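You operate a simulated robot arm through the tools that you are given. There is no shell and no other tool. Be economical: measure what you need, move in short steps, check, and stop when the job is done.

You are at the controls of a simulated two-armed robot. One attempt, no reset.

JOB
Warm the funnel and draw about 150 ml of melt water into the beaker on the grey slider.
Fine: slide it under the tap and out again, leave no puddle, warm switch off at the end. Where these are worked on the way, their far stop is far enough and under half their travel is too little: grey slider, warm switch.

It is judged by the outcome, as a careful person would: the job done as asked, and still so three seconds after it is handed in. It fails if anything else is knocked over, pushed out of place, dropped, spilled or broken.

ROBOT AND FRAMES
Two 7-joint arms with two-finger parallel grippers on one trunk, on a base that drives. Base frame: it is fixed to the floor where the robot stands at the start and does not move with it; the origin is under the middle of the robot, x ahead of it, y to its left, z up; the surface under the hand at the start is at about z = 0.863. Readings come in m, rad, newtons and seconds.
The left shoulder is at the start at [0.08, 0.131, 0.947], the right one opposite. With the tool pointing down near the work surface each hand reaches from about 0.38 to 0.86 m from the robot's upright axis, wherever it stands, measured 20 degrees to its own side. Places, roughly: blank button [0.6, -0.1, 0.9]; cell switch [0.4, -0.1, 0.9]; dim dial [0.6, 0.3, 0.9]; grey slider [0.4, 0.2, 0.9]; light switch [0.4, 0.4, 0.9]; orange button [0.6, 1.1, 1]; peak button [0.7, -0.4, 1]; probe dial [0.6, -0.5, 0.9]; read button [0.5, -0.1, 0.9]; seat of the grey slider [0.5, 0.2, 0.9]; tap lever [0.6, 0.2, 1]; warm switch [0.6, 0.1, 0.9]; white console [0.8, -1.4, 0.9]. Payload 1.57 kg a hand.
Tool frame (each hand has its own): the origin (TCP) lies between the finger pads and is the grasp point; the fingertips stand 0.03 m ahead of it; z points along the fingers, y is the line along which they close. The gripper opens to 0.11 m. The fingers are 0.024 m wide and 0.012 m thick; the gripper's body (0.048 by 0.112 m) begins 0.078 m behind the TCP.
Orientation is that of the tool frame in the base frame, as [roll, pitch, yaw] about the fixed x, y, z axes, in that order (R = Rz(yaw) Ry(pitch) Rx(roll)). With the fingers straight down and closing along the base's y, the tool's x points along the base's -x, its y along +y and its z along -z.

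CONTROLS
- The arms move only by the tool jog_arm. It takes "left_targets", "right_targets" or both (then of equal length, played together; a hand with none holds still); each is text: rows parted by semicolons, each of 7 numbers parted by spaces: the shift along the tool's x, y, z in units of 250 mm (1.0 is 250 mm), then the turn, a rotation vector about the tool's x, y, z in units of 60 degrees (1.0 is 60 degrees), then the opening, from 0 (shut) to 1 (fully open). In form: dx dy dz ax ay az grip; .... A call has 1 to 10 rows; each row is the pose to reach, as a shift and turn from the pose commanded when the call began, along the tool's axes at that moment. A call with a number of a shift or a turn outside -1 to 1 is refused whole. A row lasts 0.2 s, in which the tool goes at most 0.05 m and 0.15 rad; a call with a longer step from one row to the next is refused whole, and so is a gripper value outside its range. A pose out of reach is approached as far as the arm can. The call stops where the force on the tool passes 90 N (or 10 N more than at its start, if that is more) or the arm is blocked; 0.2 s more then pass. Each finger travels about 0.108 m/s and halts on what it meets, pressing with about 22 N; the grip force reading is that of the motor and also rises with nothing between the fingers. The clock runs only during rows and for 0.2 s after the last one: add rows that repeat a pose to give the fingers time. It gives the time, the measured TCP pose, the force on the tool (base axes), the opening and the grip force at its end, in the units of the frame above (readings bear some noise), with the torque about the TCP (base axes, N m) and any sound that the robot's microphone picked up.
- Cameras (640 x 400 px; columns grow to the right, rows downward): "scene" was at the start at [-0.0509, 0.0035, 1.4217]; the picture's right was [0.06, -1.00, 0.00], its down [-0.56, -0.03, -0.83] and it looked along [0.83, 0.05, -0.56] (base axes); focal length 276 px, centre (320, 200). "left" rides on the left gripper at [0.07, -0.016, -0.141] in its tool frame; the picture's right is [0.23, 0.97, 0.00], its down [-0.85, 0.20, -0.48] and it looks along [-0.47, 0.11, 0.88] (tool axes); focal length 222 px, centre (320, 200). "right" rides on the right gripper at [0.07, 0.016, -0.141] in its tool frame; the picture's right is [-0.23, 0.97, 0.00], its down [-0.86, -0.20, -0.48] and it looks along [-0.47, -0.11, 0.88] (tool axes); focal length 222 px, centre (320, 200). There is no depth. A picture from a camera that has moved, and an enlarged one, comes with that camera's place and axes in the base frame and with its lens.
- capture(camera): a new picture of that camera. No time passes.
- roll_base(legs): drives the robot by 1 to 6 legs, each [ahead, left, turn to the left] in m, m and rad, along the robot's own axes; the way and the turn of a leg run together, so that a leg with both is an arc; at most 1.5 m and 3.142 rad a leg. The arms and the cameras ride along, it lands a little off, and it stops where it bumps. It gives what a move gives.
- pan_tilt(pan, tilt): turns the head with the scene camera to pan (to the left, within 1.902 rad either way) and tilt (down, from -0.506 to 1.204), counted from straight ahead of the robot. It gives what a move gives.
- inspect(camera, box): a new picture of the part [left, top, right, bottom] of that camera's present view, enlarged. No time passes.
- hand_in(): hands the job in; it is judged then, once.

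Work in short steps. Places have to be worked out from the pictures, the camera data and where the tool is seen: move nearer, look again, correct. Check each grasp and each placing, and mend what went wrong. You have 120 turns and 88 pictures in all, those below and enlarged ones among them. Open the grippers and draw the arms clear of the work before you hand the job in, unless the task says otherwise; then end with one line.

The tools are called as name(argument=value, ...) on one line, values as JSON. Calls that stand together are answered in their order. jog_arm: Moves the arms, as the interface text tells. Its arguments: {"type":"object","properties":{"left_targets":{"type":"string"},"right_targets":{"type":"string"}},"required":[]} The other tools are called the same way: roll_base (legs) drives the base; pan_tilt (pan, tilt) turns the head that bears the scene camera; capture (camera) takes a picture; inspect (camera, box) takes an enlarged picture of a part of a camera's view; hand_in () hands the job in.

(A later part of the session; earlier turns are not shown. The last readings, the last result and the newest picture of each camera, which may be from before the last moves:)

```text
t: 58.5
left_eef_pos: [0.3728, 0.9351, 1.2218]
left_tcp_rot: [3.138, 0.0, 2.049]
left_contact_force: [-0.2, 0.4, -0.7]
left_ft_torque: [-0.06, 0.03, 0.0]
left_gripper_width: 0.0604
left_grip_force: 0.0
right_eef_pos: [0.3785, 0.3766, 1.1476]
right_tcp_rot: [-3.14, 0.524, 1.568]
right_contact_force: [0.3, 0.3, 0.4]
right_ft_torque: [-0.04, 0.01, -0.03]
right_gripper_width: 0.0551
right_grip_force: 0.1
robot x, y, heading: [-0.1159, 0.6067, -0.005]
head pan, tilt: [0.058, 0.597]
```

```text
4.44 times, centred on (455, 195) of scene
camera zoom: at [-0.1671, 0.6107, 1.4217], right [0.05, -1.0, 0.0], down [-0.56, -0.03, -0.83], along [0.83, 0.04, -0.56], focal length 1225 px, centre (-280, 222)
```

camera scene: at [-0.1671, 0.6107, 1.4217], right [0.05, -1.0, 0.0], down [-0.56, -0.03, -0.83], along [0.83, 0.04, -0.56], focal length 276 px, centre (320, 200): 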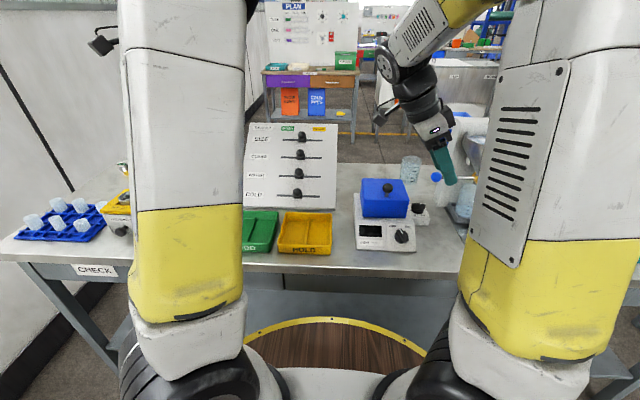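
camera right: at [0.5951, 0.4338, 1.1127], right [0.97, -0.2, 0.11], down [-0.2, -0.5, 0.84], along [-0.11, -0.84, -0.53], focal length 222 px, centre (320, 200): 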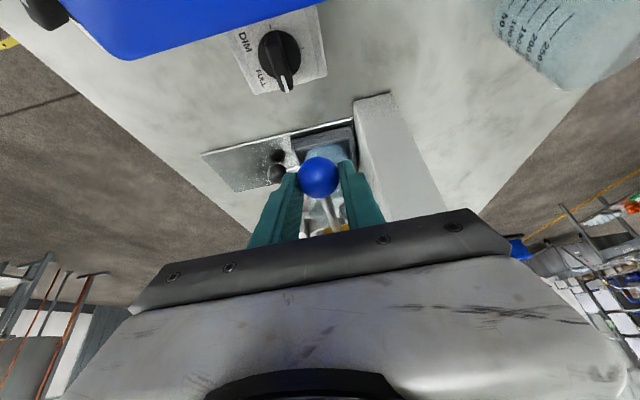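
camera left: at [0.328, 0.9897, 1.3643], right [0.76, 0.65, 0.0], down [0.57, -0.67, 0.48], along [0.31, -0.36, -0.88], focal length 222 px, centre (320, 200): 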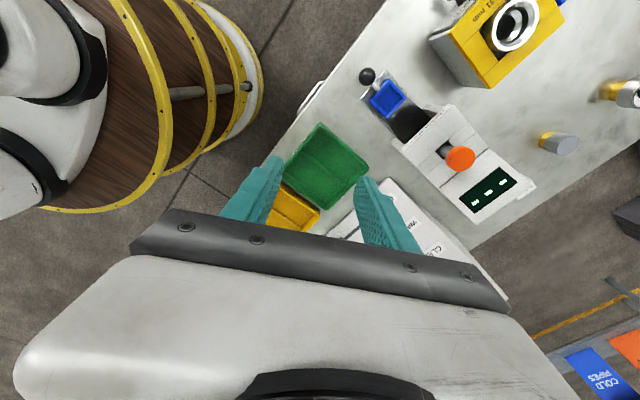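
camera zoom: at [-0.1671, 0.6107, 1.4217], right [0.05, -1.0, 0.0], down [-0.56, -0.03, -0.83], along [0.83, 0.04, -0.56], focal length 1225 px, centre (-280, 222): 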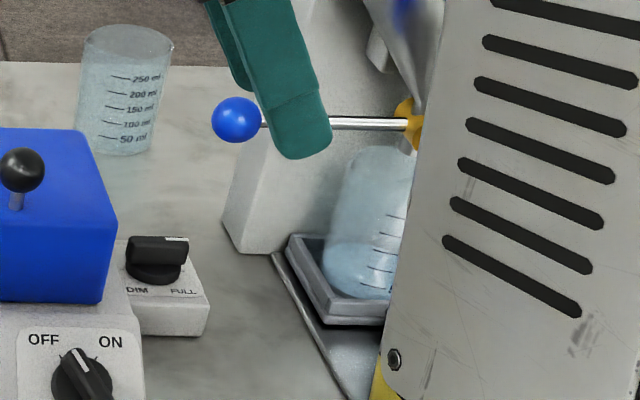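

Some water is in it. I shift the hand to the right to uncover the beaker for the scene camera.

jog_arm(right_targets="-0.136 -0.04 0.044 0 0 0 0.5; -0.272 -0.08 0.088 0 0 0 0.5; -0.41 -0.12 0.132 0 0 0 0.5; -0.545 -0.16 0.176 0 0 0 0.5")

inspect(camera="scene", box=[425, 150, 505, 240])

```text
t: 59.5
left_eef_pos: [0.3741, 0.9345, 1.2235]
left_tcp_rot: [3.137, -0.001, 2.047]
left_contact_force: [0.5, 0.7, 0.0]
left_ft_torque: [-0.05, 0.01, 0.01]
left_gripper_width: 0.0607
left_grip_force: 0.2
right_eef_pos: [0.3374, 0.238, 1.1817]
right_tcp_rot: [-3.14, 0.525, 1.569]
right_contact_force: [0.4, 0.7, 0.0]
right_ft_torque: [-0.02, 0.05, -0.02]
right_gripper_width: 0.0551
right_grip_force: 0.1
robot x, y, heading: [-0.1199, 0.6068, 0.002]
head pan, tilt: [0.058, 0.597]
```

```text
4.44 times, centred on (465, 195) of scene
camera zoom: at [-0.1674, 0.6108, 1.4217], right [0.05, -1.0, 0.0], down [-0.56, -0.03, -0.83], along [0.83, 0.04, -0.56], focal length 1225 px, centre (-324, 222)
```

zoom: 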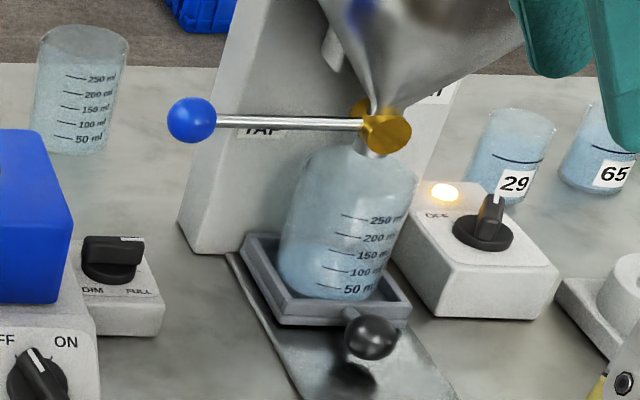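

Clear view; the lever is horizontal. I zoom in for the level.

inspect(camera="scene", box=[456, 175, 486, 222])

```text
8.51 times, centred on (471, 198) of scene
camera zoom: at [-0.1674, 0.6108, 1.4217], right [0.05, -1.0, 0.0], down [-0.56, -0.03, -0.83], along [0.83, 0.04, -0.56], focal length 2346 px, centre (-965, 213)
```

zoom: 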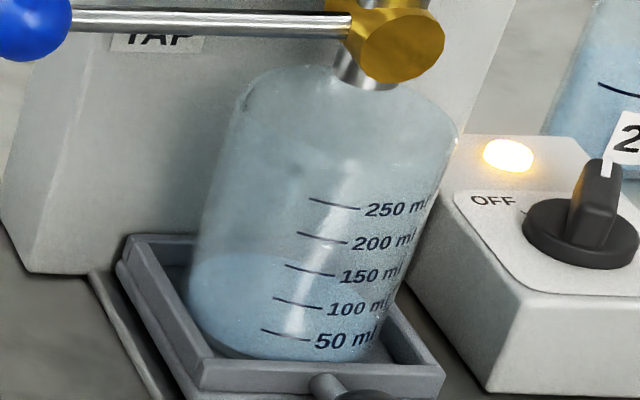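

I zoom further on the lower beaker to read the surface.

inspect(camera="scene", box=[462, 197, 480, 221])

```text
16.00 times, centred on (471, 209) of scene
camera zoom: at [-0.1674, 0.6108, 1.4217], right [0.05, -1.0, 0.0], down [-0.56, -0.03, -0.83], along [0.83, 0.04, -0.56], focal length 4411 px, centre (-2096, 56)
```

zoom: 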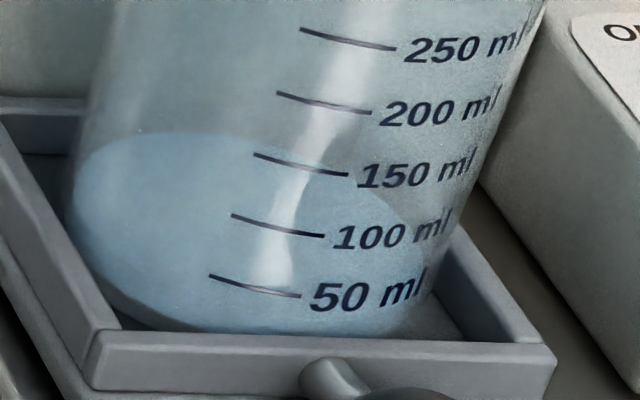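

I read the surface at roughly 40–50 ml (surface back edge just above the bottom, front edge near the 50 mark). About 100 ml more is needed, so I return to the lever for a longer opening.

jog_arm(right_targets="0.09 0.16 -0.03 0 0 0 0.5; 0.18 0.32 -0.06 0 0 0 0.5; 0.27 0.485 -0.09 0 0 0 0.5; 0.36 0.65 -0.12 0 0 0 0.5; 0.45 0.81 -0.15 0 0 0 0.5; 0.545 0.97 -0.176 0 0 0 0.5; 0.55 0.972 -0.02 0 0 0 0.5; 0.554 0.972 0.14 0 0 0 0.5; 0.558 0.972 0.3 0 0 0 0.5; 0.558 0.972 0.32 0 0 0 0.5")

capture(camera="right")

```text
t: 61.6
left_eef_pos: [0.3727, 0.9358, 1.2221]
left_tcp_rot: [3.136, 0.0, 2.045]
left_contact_force: [-0.8, 0.9, 0.0]
left_ft_torque: [0.02, -0.02, 0.0]
left_gripper_width: 0.0603
left_grip_force: 0.0
right_eef_pos: [0.5788, 0.3156, 1.0389]
right_tcp_rot: [3.142, 0.521, 1.568]
right_contact_force: [0.2, 0.1, -1.4]
right_ft_torque: [0.01, -0.01, 0.0]
right_gripper_width: 0.0548
right_grip_force: 0.0
robot x, y, heading: [-0.1186, 0.6068, -0.003]
head pan, tilt: [0.058, 0.597]
```

```text
20 pictures are left
camera right: at [0.5952, 0.4469, 1.1275], right [0.97, -0.2, 0.11], down [-0.2, -0.5, 0.84], along [-0.11, -0.84, -0.53], focal length 222 px, centre (320, 200)
```

right: 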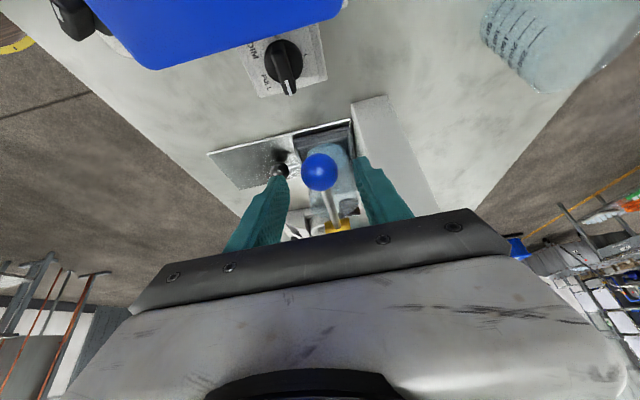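

Aligned. I close on the ball again.

jog_arm(right_targets="0.01 0 0.105 0 0 0 0.5; 0.01 0 0.105 0 0 0 0.3; 0.01 0 0.105 0 0 0 0.15; 0.01 0 0.105 0 0 0 0.15")

```text
t: 62.6
left_eef_pos: [0.3729, 0.9352, 1.2231]
left_tcp_rot: [3.137, 0.001, 2.046]
left_contact_force: [-0.3, 0.3, -1.4]
left_ft_torque: [0.02, -0.01, -0.01]
left_gripper_width: 0.0603
left_grip_force: 0.0
right_eef_pos: [0.5788, 0.3045, 1.0154]
right_tcp_rot: [-3.141, 0.521, 1.566]
right_contact_force: [-9.5, 1.9, -1.3]
right_ft_torque: [0.2, 0.12, -0.03]
right_gripper_width: 0.0309
right_grip_force: 40.1
robot x, y, heading: [-0.1157, 0.604, 0.0]
head pan, tilt: [0.058, 0.597]
```

Gripped. Open to about 28° and hold there for roughly 1.6 s.

jog_arm(right_targets="0.039 0 0.083 0 0 0 0.15; 0.062 0 0.171 0 0 0 0.15; 0.072 0 0.243 0 0 0 0.15; 0.072 0 0.243 0 0 0 0.15; 0.072 0 0.243 0 0 0 0.15; 0.072 0 0.243 0 0 0 0.15; 0.072 0 0.243 0 0 0 0.15; 0.072 0 0.243 0 0 0 0.15; 0.072 0 0.243 0 0 0 0.15")

inspect(camera="right", box=[270, 130, 380, 240])

```text
t: 64.7
left_eef_pos: [0.3738, 0.9346, 1.2208]
left_tcp_rot: [3.138, 0.001, 2.045]
left_contact_force: [-0.3, 0.2, -1.1]
left_ft_torque: [-0.02, 0.02, 0.02]
left_gripper_width: 0.0604
left_grip_force: 0.1
right_eef_pos: [0.5792, 0.2898, 0.9538]
right_tcp_rot: [-3.14, 0.521, 1.566]
right_contact_force: [-20.8, -0.2, -2.0]
right_ft_torque: [0.33, -0.12, -0.01]
right_gripper_width: 0.0345
right_grip_force: 9.6
robot x, y, heading: [-0.117, 0.607, -0.004]
head pan, tilt: [0.058, 0.597]
```

```text
3.64 times, centred on (325, 185) of right
camera zoom: at [0.5965, 0.4223, 1.0422], right [0.97, -0.2, 0.11], down [-0.2, -0.5, 0.84], along [-0.11, -0.84, -0.53], focal length 808 px, centre (302, 254)
```

zoom: 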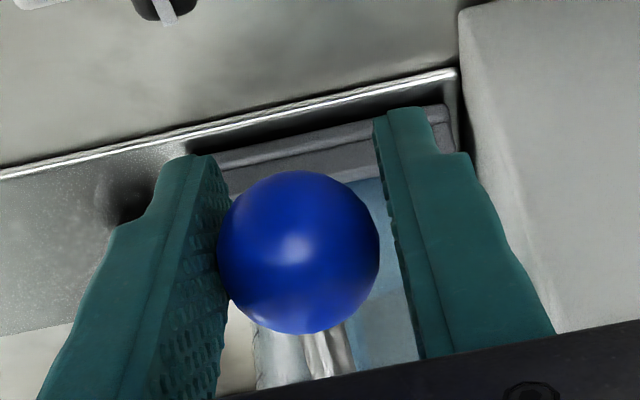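

The ball is still captured between the fingers and the tap is open. Now I close it by retracing the arc, with a small overshoot upward.

jog_arm(right_targets="0 -0.01 0 0 0 0 0.1; -0.01 -0.01 -0.072 0 0 0 0.1; -0.033 -0.01 -0.16 0 0 0 0.1; -0.072 -0.01 -0.243 0 0 0 0.1; -0.086 -0.01 -0.268 0 0 0 0.1")

```text
t: 65.8
left_eef_pos: [0.3736, 0.9354, 1.2222]
left_tcp_rot: [3.137, 0.0, 2.048]
left_contact_force: [0.3, -0.7, 0.2]
left_ft_torque: [-0.02, 0.04, 0.03]
left_gripper_width: 0.0605
left_grip_force: 0.1
right_eef_pos: [0.5797, 0.3073, 1.0212]
right_tcp_rot: [-3.137, 0.52, 1.57]
right_contact_force: [-4.8, -2.9, -26.9]
right_ft_torque: [0.52, 0.07, -0.05]
right_gripper_width: 0.031
right_grip_force: 40.0
robot x, y, heading: [-0.1181, 0.606, 0.0]
head pan, tilt: [0.058, 0.597]
```

Shut firmly against its stop (27 N). I release and withdraw to the viewing position.

jog_arm(right_targets="0 0 0 0 0 0 0.5; 0 0 -0.193 0 0 0 0.5; 0 0 -0.386 0 0 0 0.5; 0 0 -0.579 0 0 0 0.5; -0.093 -0.161 -0.552 0 0 0 0.5; -0.187 -0.322 -0.525 0 0 0 0.5; -0.28 -0.484 -0.498 0 0 0 0.5; -0.373 -0.646 -0.471 0 0 0 0.5; -0.467 -0.807 -0.444 0 0 0 0.5; -0.56 -0.968 -0.418 0 0 0 0.5")

inspect(camera="scene", box=[456, 175, 486, 222])

```text
t: 68.0
left_eef_pos: [0.3734, 0.9353, 1.2215]
left_tcp_rot: [3.138, 0.001, 2.047]
left_contact_force: [-0.2, 1.6, 0.0]
left_ft_torque: [-0.01, 0.04, 0.02]
left_gripper_width: 0.0605
left_grip_force: 0.1
right_eef_pos: [0.3398, 0.2365, 1.182]
right_tcp_rot: [-3.14, 0.524, 1.57]
right_contact_force: [0.9, 1.0, 0.2]
right_ft_torque: [-0.06, 0.01, -0.02]
right_gripper_width: 0.0549
right_grip_force: 0.1
robot x, y, heading: [-0.1172, 0.6049, 0.0]
head pan, tilt: [0.058, 0.597]
```

```text
8.51 times, centred on (471, 198) of scene
camera zoom: at [-0.1671, 0.6109, 1.4217], right [0.05, -1.0, 0.0], down [-0.56, -0.03, -0.83], along [0.83, 0.04, -0.56], focal length 2346 px, centre (-965, 213)
```

zoom: 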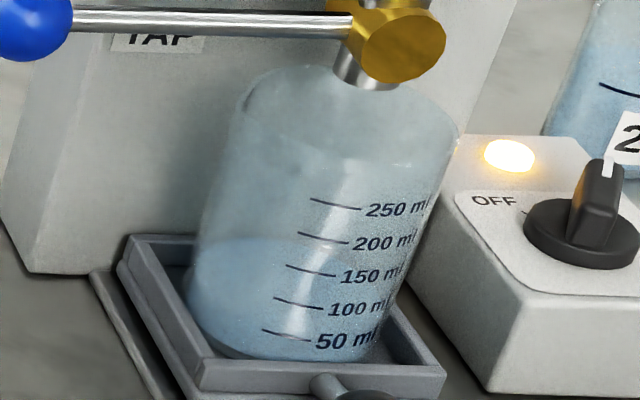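

I zoom more for an accurate comparison with the previous level.

inspect(camera="scene", box=[462, 197, 480, 221])

```text
16.00 times, centred on (471, 209) of scene
camera zoom: at [-0.1671, 0.6109, 1.4217], right [0.05, -1.0, 0.0], down [-0.56, -0.03, -0.83], along [0.83, 0.04, -0.56], focal length 4411 px, centre (-2096, 56)
```

zoom: 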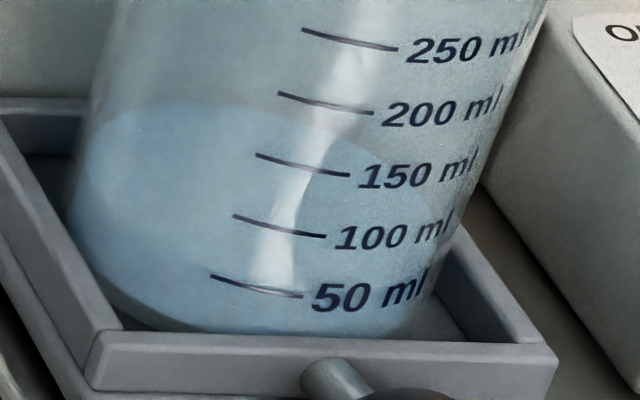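

Working the projection geometry through, the surface is at ≈50 ml now (≈26 ml before), so flow is about 11 ml/s. I need roughly 9 s more; I'll do ~7 s, check, then trim. Back to the lever.

jog_arm(right_targets="0.092 0.16 -0.027 0 0 0 0.5; 0.185 0.32 -0.054 0 0 0 0.5; 0.277 0.48 -0.08 0 0 0 0.5; 0.37 0.64 -0.107 0 0 0 0.5; 0.462 0.8 -0.134 0 0 0 0.5; 0.554 0.957 -0.161 0 0 0 0.5; 0.558 0.957 -0.01 0 0 0 0.5; 0.562 0.957 0.14 0 0 0 0.5; 0.566 0.957 0.29 0 0 0 0.5; 0.57 0.957 0.442 0 0 0 0.5")

jog_arm(right_targets="0 0 0 0 0 0 0.3; 0 0 0 0 0 0 0.15; 0 0 0 0 0 0 0.15")

```text
t: 70.2
left_eef_pos: [0.3737, 0.9353, 1.2223]
left_tcp_rot: [3.138, -0.001, 2.045]
left_contact_force: [0.1, -0.2, 1.2]
left_ft_torque: [-0.03, -0.02, -0.01]
left_gripper_width: 0.0604
left_grip_force: 0.0
right_eef_pos: [0.5791, 0.3047, 1.0156]
right_tcp_rot: [-3.14, 0.525, 1.566]
right_contact_force: [-0.2, 0.9, -0.5]
right_ft_torque: [-0.01, 0.0, -0.01]
right_gripper_width: 0.0549
right_grip_force: 0.1
robot x, y, heading: [-0.1141, 0.6091, -0.002]
head pan, tilt: [0.058, 0.597]
```

```text
t: 71.0
left_eef_pos: [0.3725, 0.9348, 1.2217]
left_tcp_rot: [3.137, 0.001, 2.045]
left_contact_force: [-0.5, -0.3, 0.4]
left_ft_torque: [-0.03, 0.0, 0.02]
left_gripper_width: 0.0603
left_grip_force: 0.0
right_eef_pos: [0.5802, 0.3049, 1.016]
right_tcp_rot: [-3.14, 0.522, 1.568]
right_contact_force: [-5.1, -0.6, -2.5]
right_ft_torque: [0.19, 0.05, -0.03]
right_gripper_width: 0.0312
right_grip_force: 39.8
robot x, y, heading: [-0.1194, 0.6089, 0.0]
head pan, tilt: [0.058, 0.597]
```

Gripped (31 mm). Open to 28° and hold for the first stretch.

jog_arm(right_targets="0.039 0 0.083 0 0 0 0.15; 0.062 0 0.171 0 0 0 0.15; 0.072 0 0.243 0 0 0 0.15; 0.072 0 0.243 0 0 0 0.15; 0.072 0 0.243 0 0 0 0.15; 0.072 0 0.243 0 0 0 0.15; 0.072 0 0.243 0 0 0 0.15; 0.072 0 0.243 0 0 0 0.15; 0.072 0 0.243 0 0 0 0.15; 0.072 0 0.243 0 0 0 0.15")

jog_arm(right_targets="0 0 0 0 0 0 0.15; 0 0 0 0 0 0 0.15; 0 0 0 0 0 0 0.15; 0 0 0 0 0 0 0.15; 0 0 0 0 0 0 0.15; 0 0 0 0 0 0 0.15; 0 0 0 0 0 0 0.15; 0 0 0 0 0 0 0.15; 0 0 0 0 0 0 0.15; 0 0 0 0 0 0 0.15")

```text
t: 73.2
left_eef_pos: [0.3737, 0.9349, 1.223]
left_tcp_rot: [3.136, 0.0, 2.045]
left_contact_force: [0.3, -0.4, -0.6]
left_ft_torque: [0.0, 0.01, -0.02]
left_gripper_width: 0.0606
left_grip_force: 0.1
right_eef_pos: [0.5783, 0.2899, 0.9535]
right_tcp_rot: [-3.141, 0.521, 1.566]
right_contact_force: [-11.8, 7.8, 2.3]
right_ft_torque: [-0.42, 0.01, -0.02]
right_gripper_width: 0.0309
right_grip_force: 39.9
robot x, y, heading: [-0.1158, 0.6068, -0.002]
head pan, tilt: [0.058, 0.597]
```

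```text
t: 75.5
left_eef_pos: [0.3724, 0.9353, 1.2221]
left_tcp_rot: [3.136, 0.001, 2.046]
left_contact_force: [0.6, 1.3, 0.4]
left_ft_torque: [0.0, -0.01, 0.01]
left_gripper_width: 0.0604
left_grip_force: 0.2
right_eef_pos: [0.5803, 0.2902, 0.9542]
right_tcp_rot: [-3.14, 0.523, 1.568]
right_contact_force: [-16.1, 8.7, -3.5]
right_ft_torque: [0.2, -0.01, -0.03]
right_gripper_width: 0.031
right_grip_force: 40.2
robot x, y, heading: [-0.1184, 0.6072, 0.001]
head pan, tilt: [0.058, 0.597]
```

Grip held better this time, so flow could be higher than before; to be safe I close now and check.

jog_arm(right_targets="-0.01 0 -0.072 0 0 0 0.1; -0.033 0 -0.16 0 0 0 0.1; -0.072 0 -0.243 0 0 0 0.1; -0.086 0 -0.268 0 0 0 0.1; -0.086 0 -0.268 0 0 0 0.1")

jog_arm(right_targets="0 0 0 0 0 0 0.5; 0 0 -0.193 0 0 0 0.5; 0 0 -0.386 0 0 0 0.5; 0 0 -0.579 0 0 0 0.5; -0.093 -0.161 -0.552 0 0 0 0.5; -0.187 -0.322 -0.525 0 0 0 0.5; -0.28 -0.484 -0.498 0 0 0 0.5; -0.373 -0.646 -0.471 0 0 0 0.5; -0.467 -0.807 -0.444 0 0 0 0.5; -0.56 -0.968 -0.418 0 0 0 0.5")

inspect(camera="scene", box=[462, 192, 480, 216])

```text
t: 76.7
left_eef_pos: [0.3748, 0.9344, 1.2218]
left_tcp_rot: [3.139, 0.002, 2.047]
left_contact_force: [-0.3, -0.1, -0.6]
left_ft_torque: [0.05, 0.01, 0.01]
left_gripper_width: 0.0604
left_grip_force: 0.0
right_eef_pos: [0.58, 0.3048, 1.0214]
right_tcp_rot: [-3.14, 0.521, 1.569]
right_contact_force: [16.7, -7.7, -28.4]
right_ft_torque: [0.12, -0.14, 0.05]
right_gripper_width: 0.0313
right_grip_force: 40.4
robot x, y, heading: [-0.115, 0.6066, -0.007]
head pan, tilt: [0.058, 0.597]
```

```text
t: 78.8
left_eef_pos: [0.3748, 0.9355, 1.222]
left_tcp_rot: [3.138, 0.001, 2.047]
left_contact_force: [0.4, 1.3, -0.6]
left_ft_torque: [-0.05, 0.02, -0.02]
left_gripper_width: 0.0605
left_grip_force: 0.0
right_eef_pos: [0.3332, 0.2372, 1.1817]
right_tcp_rot: [-3.141, 0.524, 1.571]
right_contact_force: [-0.5, -0.2, -0.1]
right_ft_torque: [-0.04, 0.04, -0.05]
right_gripper_width: 0.0549
right_grip_force: 0.1
robot x, y, heading: [-0.1156, 0.6043, -0.001]
head pan, tilt: [0.058, 0.597]
```

```text
16.00 times, centred on (471, 204) of scene
camera zoom: at [-0.1671, 0.6108, 1.4217], right [0.05, -1.0, 0.0], down [-0.56, -0.03, -0.83], along [0.83, 0.04, -0.56], focal length 4411 px, centre (-2096, 136)
```

zoom: 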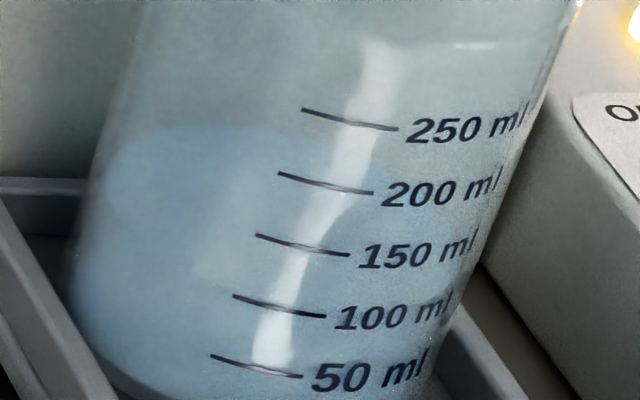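

Level now ≈95 ml (~10 ml/s). I need about 5.3 s more. Back to the lever and grip.

jog_arm(right_targets="0.092 0.163 -0.027 0 0 0 0.5; 0.185 0.326 -0.054 0 0 0 0.5; 0.277 0.49 -0.08 0 0 0 0.5; 0.37 0.653 -0.107 0 0 0 0.5; 0.462 0.816 -0.134 0 0 0 0.5; 0.554 0.98 -0.161 0 0 0 0.5; 0.558 0.98 -0.01 0 0 0 0.5; 0.562 0.98 0.14 0 0 0 0.5; 0.566 0.98 0.29 0 0 0 0.5; 0.57 0.98 0.442 0 0 0 0.5")

jog_arm(right_targets="0 0 0 0 0 0 0.3; 0 0 0 0 0 0 0.15; 0 0 0 0 0 0 0.15")

```text
t: 81.0
left_eef_pos: [0.3731, 0.9355, 1.2223]
left_tcp_rot: [3.136, 0.0, 2.046]
left_contact_force: [-1.1, -1.2, 0.0]
left_ft_torque: [-0.02, -0.02, 0.02]
left_gripper_width: 0.0606
left_grip_force: 0.1
right_eef_pos: [0.579, 0.3034, 1.0198]
right_tcp_rot: [3.14, 0.524, 1.568]
right_contact_force: [-0.2, 0.1, -0.2]
right_ft_torque: [-0.01, 0.0, 0.01]
right_gripper_width: 0.0548
right_grip_force: 0.1
robot x, y, heading: [-0.1168, 0.6053, -0.002]
head pan, tilt: [0.058, 0.597]
```

```text
t: 81.8
left_eef_pos: [0.3739, 0.9344, 1.2226]
left_tcp_rot: [3.137, 0.001, 2.045]
left_contact_force: [0.1, 0.2, 0.3]
left_ft_torque: [-0.01, -0.02, 0.02]
left_gripper_width: 0.0605
left_grip_force: 0.0
right_eef_pos: [0.5799, 0.3036, 1.0198]
right_tcp_rot: [-3.141, 0.524, 1.568]
right_contact_force: [6.0, -2.8, -0.9]
right_ft_torque: [-0.04, -0.13, 0.06]
right_gripper_width: 0.0311
right_grip_force: 39.8
robot x, y, heading: [-0.1187, 0.605, -0.003]
head pan, tilt: [0.058, 0.597]
```

Gripped. Open and hold in two stretches.

jog_arm(right_targets="0.042 0 0.09 0 0 0 0.15; 0.068 0 0.18 0 0 0 0.15; 0.08 0 0.256 0 0 0 0.15; 0.08 0 0.256 0 0 0 0.15; 0.08 0 0.256 0 0 0 0.15; 0.08 0 0.256 0 0 0 0.15; 0.08 0 0.256 0 0 0 0.15; 0.08 0 0.256 0 0 0 0.15; 0.08 0 0.256 0 0 0 0.15; 0.08 0 0.256 0 0 0 0.15")

jog_arm(right_targets="0 0 0 0 0 0 0.15; 0 0 0 0 0 0 0.15; 0 0 0 0 0 0 0.15; 0 0 0 0 0 0 0.15; 0 0 0 0 0 0 0.15; 0 0 0 0 0 0 0.15; 0 0 0 0 0 0 0.15; 0 0 0 0 0 0 0.15; 0 0 0 0 0 0 0.15; 0 0 0 0 0 0 0.15")

```text
t: 84.0
left_eef_pos: [0.3732, 0.936, 1.2217]
left_tcp_rot: [3.139, -0.002, 2.045]
left_contact_force: [0.4, -0.3, 0.5]
left_ft_torque: [0.0, 0.0, -0.03]
left_gripper_width: 0.0606
left_grip_force: 0.1
right_eef_pos: [0.5786, 0.2891, 0.9547]
right_tcp_rot: [3.14, 0.525, 1.566]
right_contact_force: [12.4, 4.1, 8.7]
right_ft_torque: [-1.0, -0.08, -0.01]
right_gripper_width: 0.0311
right_grip_force: 40.2
robot x, y, heading: [-0.1194, 0.606, -0.009]
head pan, tilt: [0.058, 0.597]
```

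```text
t: 86.2
left_eef_pos: [0.3752, 0.935, 1.2213]
left_tcp_rot: [3.138, 0.001, 2.047]
left_contact_force: [-0.6, 0.2, 0.0]
left_ft_torque: [-0.01, 0.02, -0.01]
left_gripper_width: 0.0606
left_grip_force: 0.0
right_eef_pos: [0.5796, 0.2888, 0.9533]
right_tcp_rot: [3.141, 0.525, 1.567]
right_contact_force: [16.0, 1.1, 4.0]
right_ft_torque: [-0.37, -0.03, 0.03]
right_gripper_width: 0.031
right_grip_force: 40.1
robot x, y, heading: [-0.1192, 0.6074, -0.006]
head pan, tilt: [0.058, 0.597]
```

Four more hold rows, then close along the arc with the small overshoot.

jog_arm(right_targets="0 0 0 0 0 0 0.15; 0 0 0 0 0 0 0.15; 0 0 0 0 0 0 0.15; 0 0 0 0 0 0 0.15; -0.01 0 -0.075 0 0 0 0.1; -0.035 0 -0.165 0 0 0 0.1; -0.075 0 -0.25 0 0 0 0.1; -0.088 0 -0.272 0 0 0 0.1; -0.088 0 -0.272 0 0 0 0.1")

jog_arm(right_targets="0 0 0 0 0 0 0.5; 0 0 -0.193 0 0 0 0.5; 0 0 -0.386 0 0 0 0.5; 0 0 -0.579 0 0 0 0.5; -0.093 -0.161 -0.552 0 0 0 0.5; -0.187 -0.322 -0.525 0 0 0 0.5; -0.28 -0.484 -0.498 0 0 0 0.5; -0.373 -0.646 -0.471 0 0 0 0.5; -0.467 -0.807 -0.444 0 0 0 0.5; -0.56 -0.968 -0.418 0 0 0 0.5")

inspect(camera="scene", box=[462, 192, 480, 216])

```text
t: 88.2
left_eef_pos: [0.3738, 0.9343, 1.2216]
left_tcp_rot: [3.138, 0.0, 2.045]
left_contact_force: [-0.3, 0.4, 1.0]
left_ft_torque: [-0.05, -0.03, -0.02]
left_gripper_width: 0.0606
left_grip_force: 0.0
right_eef_pos: [0.5797, 0.3058, 1.0209]
right_tcp_rot: [-3.135, 0.521, 1.57]
right_contact_force: [5.4, -1.5, -26.3]
right_ft_torque: [0.66, 0.01, 0.0]
right_gripper_width: 0.0312
right_grip_force: 40.4
robot x, y, heading: [-0.1152, 0.6085, -0.003]
head pan, tilt: [0.058, 0.597]
```

```text
t: 90.5
left_eef_pos: [0.3737, 0.9351, 1.2222]
left_tcp_rot: [3.137, -0.001, 2.048]
left_contact_force: [0.8, -0.4, -0.3]
left_ft_torque: [-0.01, 0.01, -0.01]
left_gripper_width: 0.0606
left_grip_force: 0.0
right_eef_pos: [0.3327, 0.235, 1.1835]
right_tcp_rot: [-3.139, 0.524, 1.57]
right_contact_force: [0.3, 0.6, -0.4]
right_ft_torque: [-0.06, 0.07, -0.04]
right_gripper_width: 0.0552
right_grip_force: 0.1
robot x, y, heading: [-0.1149, 0.6047, -0.002]
head pan, tilt: [0.058, 0.597]
```

```text
16.00 times, centred on (471, 204) of scene
camera zoom: at [-0.1671, 0.6108, 1.4217], right [0.05, -1.0, 0.0], down [-0.56, -0.03, -0.83], along [0.83, 0.04, -0.56], focal length 4411 px, centre (-2096, 136)
```

zoom: 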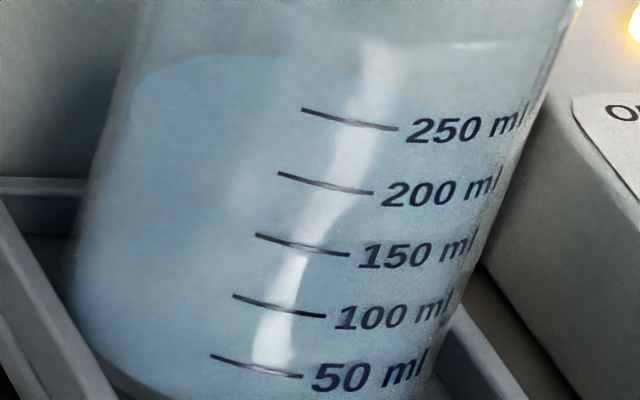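

Geometry gives ≈153 ml: done drawing. Now to slide the beaker out: I undo the hand's lean and yaw, then go back to the earlier base position.

jog_arm(right_targets="0 0 -0.05 0 0.125 0 0.5; 0 0 -0.05 0 0.25 0 0.5; 0 0 -0.05 0 0.375 0 0.5; 0 0 -0.05 0 0.5 0 0.5")

jog_arm(right_targets="0 0 0 0 0 -0.14 0.5; 0 0 0 0 0 -0.28 0.5; 0 0 0 0 0 -0.42 0.5; 0 0 0 0 0 -0.56 0.5; 0 0 0 0 0 -0.7 0.5; 0 0 0 0 0 -0.84 0.5; 0 0 0 0 0 -0.98 0.5")

jog_arm(right_targets="0 0 0 0 0 -0.13 0.55; 0 0 0 0 0 -0.26 0.55; 0 0 0 0 0 -0.39 0.55; 0 0 0 0 0 -0.52 0.55")

roll_base(legs=[[-0.11, 0, 0], [0, -0.2, 0]])

```text
t: 91.5
left_eef_pos: [0.3717, 0.935, 1.222]
left_tcp_rot: [3.136, 0.001, 2.046]
left_contact_force: [-0.5, -0.5, -0.3]
left_ft_torque: [0.0, -0.02, -0.01]
left_gripper_width: 0.0602
left_grip_force: 0.1
right_eef_pos: [0.3372, 0.2419, 1.1937]
right_tcp_rot: [3.141, -0.003, 1.568]
right_contact_force: [-0.6, 0.8, -0.7]
right_ft_torque: [-0.01, -0.01, -0.01]
right_gripper_width: 0.0548
right_grip_force: 0.1
robot x, y, heading: [-0.1178, 0.6071, 0.002]
head pan, tilt: [0.058, 0.597]
```

```text
t: 93.0
left_eef_pos: [0.3743, 0.9348, 1.222]
left_tcp_rot: [3.135, -0.002, 2.046]
left_contact_force: [0.7, -0.5, 0.5]
left_ft_torque: [0.0, 0.01, 0.01]
left_gripper_width: 0.0605
left_grip_force: 0.0
right_eef_pos: [0.3373, 0.2424, 1.1944]
right_tcp_rot: [3.142, 0.0, 2.595]
right_contact_force: [0.2, -0.4, -0.3]
right_ft_torque: [-0.03, -0.01, 0.0]
right_gripper_width: 0.0548
right_grip_force: 0.1
robot x, y, heading: [-0.117, 0.6071, -0.004]
head pan, tilt: [0.058, 0.597]
```

```text
t: 94.0
left_eef_pos: [0.3727, 0.9358, 1.2226]
left_tcp_rot: [3.136, -0.001, 2.045]
left_contact_force: [-0.4, -0.2, -0.7]
left_ft_torque: [-0.03, -0.02, 0.01]
left_gripper_width: 0.0606
left_grip_force: 0.0
right_eef_pos: [0.3372, 0.2427, 1.1932]
right_tcp_rot: [3.141, -0.001, 3.14]
right_contact_force: [0.8, -0.3, -0.8]
right_ft_torque: [0.01, -0.02, 0.04]
right_gripper_width: 0.0607
right_grip_force: 0.1
robot x, y, heading: [-0.1132, 0.606, -0.001]
head pan, tilt: [0.058, 0.597]
```

```text
t: 96.4
left_eef_pos: [0.2594, 0.738, 1.2213]
left_tcp_rot: [3.137, -0.001, 2.048]
left_contact_force: [0.8, -0.6, 0.9]
left_ft_torque: [0.0, 0.02, -0.01]
left_gripper_width: 0.0605
left_grip_force: 0.1
right_eef_pos: [0.2246, 0.0468, 1.1939]
right_tcp_rot: [3.141, 0.0, 3.138]
right_contact_force: [-0.6, -0.2, -0.2]
right_ft_torque: [-0.02, 0.02, -0.04]
right_gripper_width: 0.0604
right_grip_force: 0.0
robot x, y, heading: [-0.2326, 0.4117, -0.005]
head pan, tilt: [0.058, 0.597]
```

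I look at the beaker and tap once, then move the right hand to the pitched pre-grasp behind the slider ball.

inspect(camera="scene", box=[350, 110, 470, 230])

jog_arm(right_targets="-0.08 0.075 0.1 0 -0.11 0 0.55; -0.17 0.15 0.2 0 -0.22 0 0.55; -0.26 0.225 0.31 0 -0.33 0 0.55; -0.36 0.3 0.42 0 -0.417 0 0.55; -0.47 0.38 0.54 0 -0.417 0 0.55; -0.58 0.45 0.66 0 -0.417 0 0.55; -0.69 0.52 0.784 0 -0.417 0 0.55; -0.76 0.52 0.784 0 -0.417 0 0.55")

capture(camera="right")

```text
3.33 times, centred on (410, 170) of scene
camera zoom: at [-0.2808, 0.414, 1.4217], right [0.05, -1.0, 0.0], down [-0.56, -0.03, -0.83], along [0.83, 0.05, -0.56], focal length 919 px, centre (20, 300)
```

zoom: 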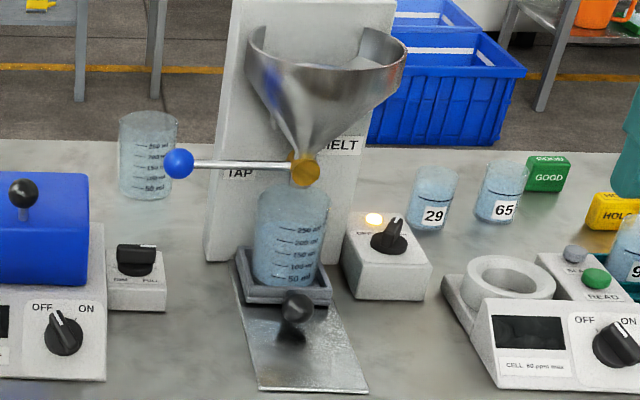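

```text
t: 98.2
left_eef_pos: [0.2593, 0.739, 1.2228]
left_tcp_rot: [3.137, -0.001, 2.048]
left_contact_force: [-0.3, 0.3, 0.4]
left_ft_torque: [0.02, -0.03, 0.0]
left_gripper_width: 0.0608
left_grip_force: 0.1
right_eef_pos: [0.4142, 0.1766, 0.9948]
right_tcp_rot: [3.141, 0.437, 3.138]
right_contact_force: [0.2, -0.1, 0.2]
right_ft_torque: [-0.02, -0.03, 0.01]
right_gripper_width: 0.0605
right_grip_force: 0.1
robot x, y, heading: [-0.2302, 0.4114, -0.001]
head pan, tilt: [0.058, 0.597]
```

```text
13 pictures are left
camera right: at [0.2909, 0.1935, 1.0947], right [0.21, 0.97, 0.1], down [0.57, -0.2, 0.79], along [0.79, -0.11, -0.6], focal length 222 px, centre (320, 200)
```

right: 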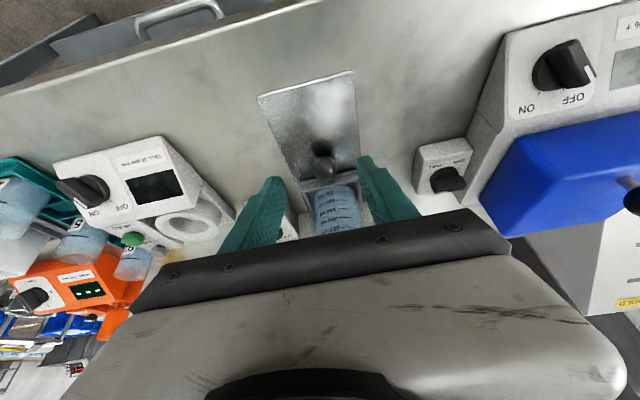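

Tap shut, no puddle, level near 150. Ball at ≈[0.484, 0.177]; I advance and then close on it.

jog_arm(right_targets="-0.034 0 0.145 0 0 0 0.55; -0.068 0 0.29 0 0 0 0.55; -0.103 0 0.438 0 0 0 0.55; -0.103 0 0.438 0 0 0 0.55")

capture(camera="right")

```text
t: 99.2
left_eef_pos: [0.2608, 0.739, 1.2221]
left_tcp_rot: [3.135, -0.001, 2.048]
left_contact_force: [-0.3, 0.0, -0.1]
left_ft_torque: [0.0, 0.0, 0.02]
left_gripper_width: 0.0603
left_grip_force: 0.1
right_eef_pos: [0.4848, 0.1759, 0.9085]
right_tcp_rot: [3.14, 0.435, 3.138]
right_contact_force: [-0.4, 0.2, 0.2]
right_ft_torque: [0.0, -0.02, 0.0]
right_gripper_width: 0.0606
right_grip_force: 0.0
robot x, y, heading: [-0.2271, 0.411, -0.006]
head pan, tilt: [0.058, 0.597]
```

```text
12 pictures are left
camera right: at [0.3611, 0.1923, 1.0083], right [0.21, 0.97, 0.1], down [0.57, -0.2, 0.8], along [0.79, -0.11, -0.6], focal length 222 px, centre (320, 200)
```

right: 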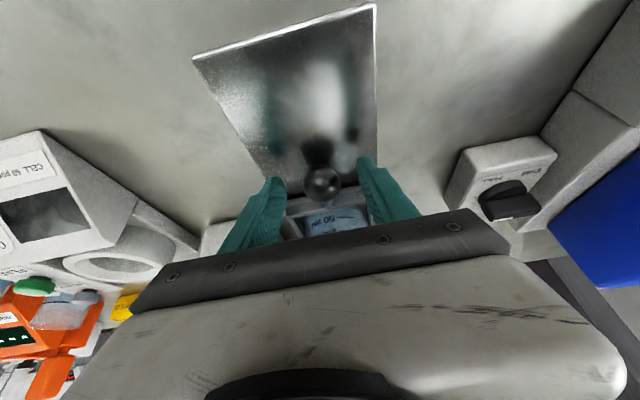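

Enclosed as before. Close, check width.

jog_arm(right_targets="0 0 0 0 0 0 0.3; 0 0 0 0 0 0 0.15; 0 0 0 0 0 0 0.1; 0 0 0 0 0 0 0.1")

```text
t: 100.2
left_eef_pos: [0.2605, 0.7392, 1.222]
left_tcp_rot: [3.138, -0.001, 2.046]
left_contact_force: [-0.3, -0.5, 0.6]
left_ft_torque: [-0.01, 0.01, -0.02]
left_gripper_width: 0.0606
left_grip_force: 0.1
right_eef_pos: [0.4852, 0.1756, 0.9087]
right_tcp_rot: [3.141, 0.436, 3.139]
right_contact_force: [0.4, 1.2, -1.7]
right_ft_torque: [0.02, -0.16, 0.02]
right_gripper_width: 0.0312
right_grip_force: 40.4
robot x, y, heading: [-0.2292, 0.4113, -0.001]
head pan, tilt: [0.058, 0.597]
```

Gripped. Pull back gently, ramping the speed up and down.

jog_arm(right_targets="0.007 0 -0.0034 0 0 0 0.1; 0.022 0 -0.0102 0 0 0 0.1; 0.043 0 -0.0204 0 0 0 0.1; 0.069 0 -0.0323 0 0 0 0.1; 0.094 0 -0.0442 0 0 0 0.1; 0.12 0 -0.0561 0 0 0 0.1; 0.145 0 -0.068 0 0 0 0.1; 0.17 0 -0.08 0 0 0 0.1; 0.185 0 -0.087 0 0 0 0.1; 0.192 0 -0.09 0 0 0 0.1")

capture(camera="right")

```text
t: 102.4
left_eef_pos: [0.2602, 0.739, 1.2218]
left_tcp_rot: [3.137, -0.001, 2.049]
left_contact_force: [-0.8, -0.4, 0.0]
left_ft_torque: [0.01, 0.02, 0.0]
left_gripper_width: 0.0604
left_grip_force: 0.1
right_eef_pos: [0.4328, 0.1761, 0.9089]
right_tcp_rot: [-3.141, 0.436, 3.139]
right_contact_force: [-0.1, -10.0, -3.3]
right_ft_torque: [-0.28, 0.2, -0.13]
right_gripper_width: 0.031
right_grip_force: 39.8
robot x, y, heading: [-0.2284, 0.4144, 0.0]
head pan, tilt: [0.058, 0.597]
```

```text
11 pictures are left
camera right: at [0.3083, 0.1928, 1.0085], right [0.21, 0.97, 0.1], down [0.57, -0.2, 0.8], along [0.79, -0.11, -0.6], focal length 222 px, centre (320, 200)
```

right: 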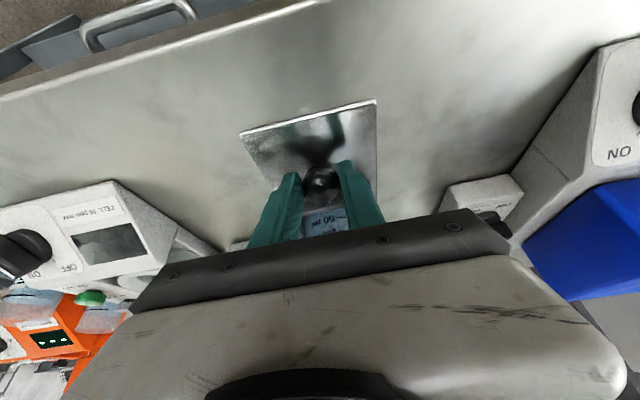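

It follows smoothly. Pull the remaining ~0.057 m with the same gentle ramp.

jog_arm(right_targets="0.007 -0.004 -0.0034 0 0 0 0.1; 0.022 -0.004 -0.0102 0 0 0 0.1; 0.043 -0.004 -0.0204 0 0 0 0.1; 0.069 -0.004 -0.0323 0 0 0 0.1; 0.094 -0.004 -0.0442 0 0 0 0.1; 0.12 -0.004 -0.0561 0 0 0 0.1; 0.145 -0.004 -0.068 0 0 0 0.1; 0.17 -0.004 -0.08 0 0 0 0.1; 0.191 -0.004 -0.09 0 0 0 0.1; 0.205 -0.004 -0.096 0 0 0 0.1")

```text
t: 104.6
left_eef_pos: [0.2596, 0.7387, 1.2229]
left_tcp_rot: [3.137, -0.001, 2.048]
left_contact_force: [0.4, 0.3, -0.1]
left_ft_torque: [0.01, -0.01, 0.0]
left_gripper_width: 0.0603
left_grip_force: 0.1
right_eef_pos: [0.3754, 0.1752, 0.9095]
right_tcp_rot: [3.141, 0.439, 3.135]
right_contact_force: [1.2, -9.7, 9.9]
right_ft_torque: [-0.29, 0.0, -0.19]
right_gripper_width: 0.031
right_grip_force: 40.1
robot x, y, heading: [-0.2272, 0.4104, -0.001]
head pan, tilt: [0.058, 0.597]
```

Back to the original position (TCP x 0.375, same as at first grasp). A few more mm to feel the stop.

jog_arm(right_targets="0.009 0 -0.004 0 0 0 0.1; 0.018 0 -0.008 0 0 0 0.1; 0.025 0 -0.012 0 0 0 0.1")

```text
t: 105.4
left_eef_pos: [0.2606, 0.7398, 1.222]
left_tcp_rot: [3.136, 0.001, 2.047]
left_contact_force: [-1.0, -0.5, -0.1]
left_ft_torque: [0.0, 0.02, -0.06]
left_gripper_width: 0.0605
left_grip_force: 0.2
right_eef_pos: [0.3672, 0.1753, 0.9092]
right_tcp_rot: [3.139, 0.435, 3.138]
right_contact_force: [1.2, -12.0, -1.0]
right_ft_torque: [-0.28, -0.75, -0.21]
right_gripper_width: 0.0311
right_grip_force: 40.1
robot x, y, heading: [-0.2299, 0.4078, -0.003]
head pan, tilt: [0.058, 0.597]
```

Essentially out (torque rising as it meets the stop). I release and withdraw, then look.

jog_arm(right_targets="0 0 0 0 0 0 0.3; 0 0 0 0 0 0 0.55; 0 0 -0.1 0 0 0 0.55; 0 0 -0.28 0 0 0 0.55; 0 -0.1 -0.44 0 0 0 0.55; 0 -0.28 -0.5 0 0 0 0.55; 0 -0.46 -0.56 0 0 0 0.4; 0 -0.64 -0.62 0 0 0 0.2; 0 -0.8 -0.68 0 0 0 0")

inspect(camera="scene", box=[350, 130, 470, 240])

```text
t: 107.4
left_eef_pos: [0.2594, 0.7395, 1.2234]
left_tcp_rot: [3.137, 0.001, 2.048]
left_contact_force: [0.4, -0.2, 0.0]
left_ft_torque: [-0.05, -0.02, 0.0]
left_gripper_width: 0.0604
left_grip_force: 0.1
right_eef_pos: [0.2958, -0.027, 1.0624]
right_tcp_rot: [3.14, 0.438, 3.14]
right_contact_force: [0.0, 0.5, 0.3]
right_ft_torque: [-0.01, 0.03, 0.01]
right_gripper_width: 0.0
right_grip_force: 21.3
robot x, y, heading: [-0.2303, 0.4134, -0.002]
head pan, tilt: [0.058, 0.597]
```

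```text
3.64 times, centred on (410, 185) of scene
camera zoom: at [-0.2807, 0.4141, 1.4217], right [0.06, -1.0, 0.0], down [-0.56, -0.03, -0.83], along [0.83, 0.05, -0.56], focal length 1002 px, centre (-7, 254)
```

zoom: 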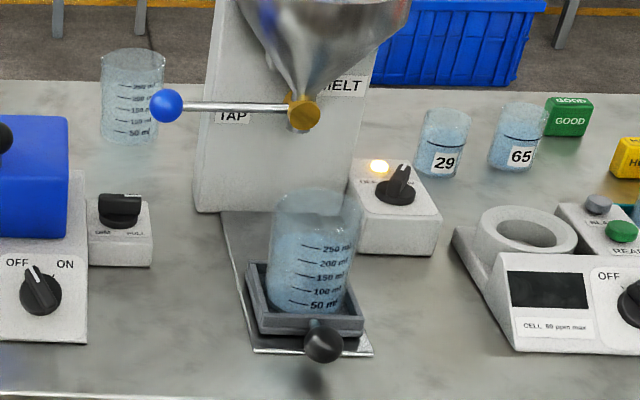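

Beaker is out with the melt water, no puddle. Now the warm switch: I drive the base so the right arm can reach it well.

roll_base(legs=[[0, -0.16, 0], [0.12, 0, 0]])

jog_arm(right_targets="0 0 -0.05 0 0.14 0 0; 0 0 -0.1 0 0.28 0 0; 0 0 -0.15 0 0.417 0 0; 0 0 -0.15 0 0.417 0 0")

jog_arm(right_targets="0 0 0 -0.111 0 0 0; 0 0 0 -0.222 0 0 0; 0 0 0 -0.333 0 0 0; 0 0 0 -0.333 0 0 0")

capture(camera="right")

```text
t: 109.7
left_eef_pos: [0.3774, 0.5756, 1.2219]
left_tcp_rot: [3.138, 0.0, 2.046]
left_contact_force: [-0.1, 0.0, -0.2]
left_ft_torque: [0.01, -0.01, -0.03]
left_gripper_width: 0.0604
left_grip_force: 0.1
right_eef_pos: [0.4115, -0.1885, 1.0617]
right_tcp_rot: [3.14, 0.434, 3.136]
right_contact_force: [-0.8, 0.6, -0.1]
right_ft_torque: [0.0, 0.01, 0.0]
right_gripper_width: 0.0
right_grip_force: 21.3
robot x, y, heading: [-0.1149, 0.251, -0.006]
head pan, tilt: [0.058, 0.597]
```

```text
t: 110.7
left_eef_pos: [0.3782, 0.5757, 1.2232]
left_tcp_rot: [3.135, 0.0, 2.046]
left_contact_force: [0.3, 0.4, -0.9]
left_ft_torque: [0.02, -0.02, 0.02]
left_gripper_width: 0.0603
left_grip_force: 0.0
right_eef_pos: [0.397, -0.1891, 1.0964]
right_tcp_rot: [-3.141, -0.001, 3.137]
right_contact_force: [0.1, -0.2, -0.1]
right_ft_torque: [0.0, 0.02, -0.02]
right_gripper_width: 0.0002
right_grip_force: 21.5
robot x, y, heading: [-0.1132, 0.2494, -0.006]
head pan, tilt: [0.058, 0.597]
```

```text
t: 111.7
left_eef_pos: [0.3774, 0.5768, 1.2224]
left_tcp_rot: [3.136, 0.0, 2.047]
left_contact_force: [0.7, 0.5, -0.6]
left_ft_torque: [0.03, 0.02, 0.01]
left_gripper_width: 0.0604
left_grip_force: 0.1
right_eef_pos: [0.3953, -0.1882, 1.0941]
right_tcp_rot: [2.79, -0.001, 3.136]
right_contact_force: [0.4, 0.6, 0.4]
right_ft_torque: [0.0, 0.02, 0.0]
right_gripper_width: 0.0001
right_grip_force: 21.6
robot x, y, heading: [-0.1149, 0.2481, -0.012]
head pan, tilt: [0.058, 0.597]
```

```text
9 pictures are left
camera right: at [0.3243, -0.2215, 1.2339], right [0.23, 0.91, 0.33], down [0.85, -0.36, 0.38], along [0.47, 0.2, -0.86], focal length 222 px, centre (320, 200)
```

right: 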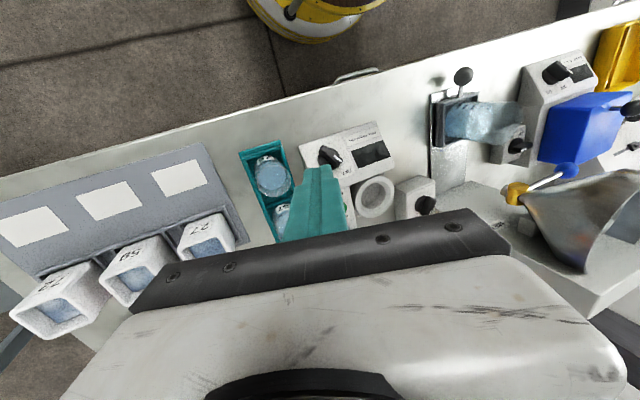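

Clear. I move over to the right of the switch knob's far end, still high.

jog_arm(right_targets="-0.13 0.085 0.064 0 0 0 0; -0.26 0.17 0.128 0 0 0 0; -0.39 0.255 0.192 0 0 0 0; -0.52 0.34 0.255 0 0 0 0; -0.65 0.425 0.32 0 0 0 0; -0.78 0.51 0.383 0 0 0 0; -0.908 0.595 0.447 0 0 0 0; -0.908 0.595 0.447 0 0 0 0")

capture(camera="right")

```text
t: 113.5
left_eef_pos: [0.3788, 0.5759, 1.223]
left_tcp_rot: [3.136, -0.001, 2.046]
left_contact_force: [-0.1, 0.5, 0.2]
left_ft_torque: [0.03, -0.02, -0.02]
left_gripper_width: 0.0605
left_grip_force: 0.0
right_eef_pos: [0.6233, -0.0097, 1.0375]
right_tcp_rot: [2.792, 0.0, 3.135]
right_contact_force: [0.2, 0.2, -0.3]
right_ft_torque: [0.01, 0.01, 0.03]
right_gripper_width: 0.0
right_grip_force: 21.4
robot x, y, heading: [-0.117, 0.251, -0.009]
head pan, tilt: [0.058, 0.597]
```

```text
8 pictures are left
camera right: at [0.5527, -0.0425, 1.1785], right [0.23, 0.91, 0.33], down [0.85, -0.36, 0.38], along [0.47, 0.2, -0.86], focal length 222 px, centre (320, 200)
```

right: 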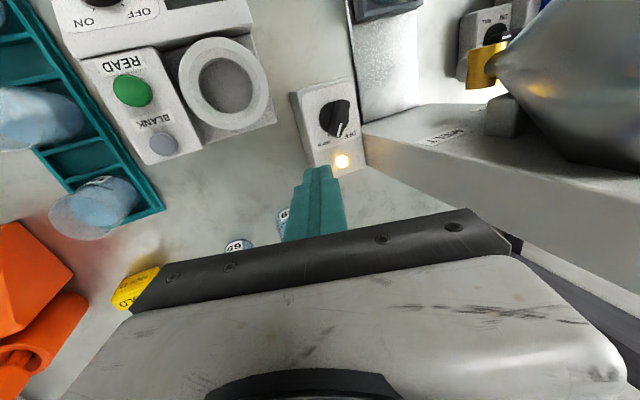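

Knob tip (WARM) is at ≈[0.616, 0.057], lamp on. I descend beside its far end and push it left (counter-clockwise) back to OFF.

jog_arm(right_targets="0.006 -0.02 0.12 0 0 0 0; 0.012 -0.042 0.24 0 0 0 0; 0.017 -0.064 0.349 0 0 0 0; 0.017 -0.064 0.349 0 0 0 0")

jog_arm(right_targets="0 0.038 0.0137 0 0 0 0; 0 0.075 0.0274 0 0 0 0; 0 0.094 0.034 0 0 0 0; 0 0.113 0.041 0 0 0 0; 0 0.13 0.0475 0 0 0 0")

capture(camera="right")

```text
t: 114.5
left_eef_pos: [0.378, 0.5764, 1.2227]
left_tcp_rot: [3.137, -0.001, 2.044]
left_contact_force: [0.7, -0.2, 0.7]
left_ft_torque: [0.02, -0.02, 0.0]
left_gripper_width: 0.0603
left_grip_force: 0.0
right_eef_pos: [0.6205, 0.0022, 0.9547]
right_tcp_rot: [2.793, -0.001, 3.136]
right_contact_force: [-1.0, -0.1, 0.1]
right_ft_torque: [0.02, -0.03, 0.05]
right_gripper_width: 0.0
right_grip_force: 21.2
robot x, y, heading: [-0.1133, 0.2502, -0.005]
head pan, tilt: [0.058, 0.597]
```

```text
t: 115.7
left_eef_pos: [0.3775, 0.5765, 1.2223]
left_tcp_rot: [3.135, 0.001, 2.044]
left_contact_force: [-0.4, -0.1, 0.3]
left_ft_torque: [0.0, -0.01, 0.0]
left_gripper_width: 0.0604
left_grip_force: 0.0
right_eef_pos: [0.6207, 0.0377, 0.954]
right_tcp_rot: [2.791, 0.0, 3.138]
right_contact_force: [2.3, -3.1, 0.9]
right_ft_torque: [-0.05, -0.06, -0.04]
right_gripper_width: 0.0001
right_grip_force: 21.3
robot x, y, heading: [-0.1165, 0.2477, -0.005]
head pan, tilt: [0.058, 0.597]
```

```text
7 pictures are left
camera right: at [0.5496, 0.0049, 1.0938], right [0.23, 0.91, 0.33], down [0.85, -0.36, 0.38], along [0.47, 0.2, -0.86], focal length 222 px, centre (320, 200)
```

right: 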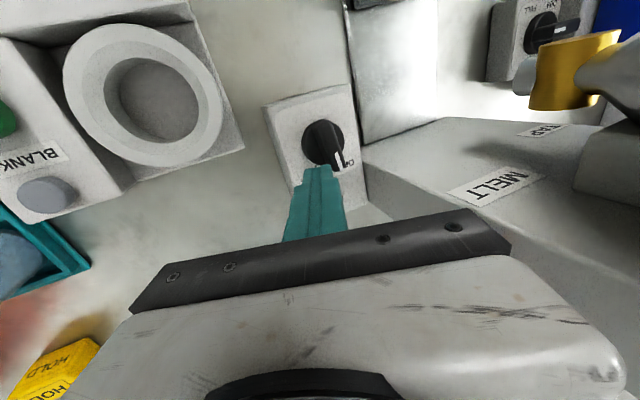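

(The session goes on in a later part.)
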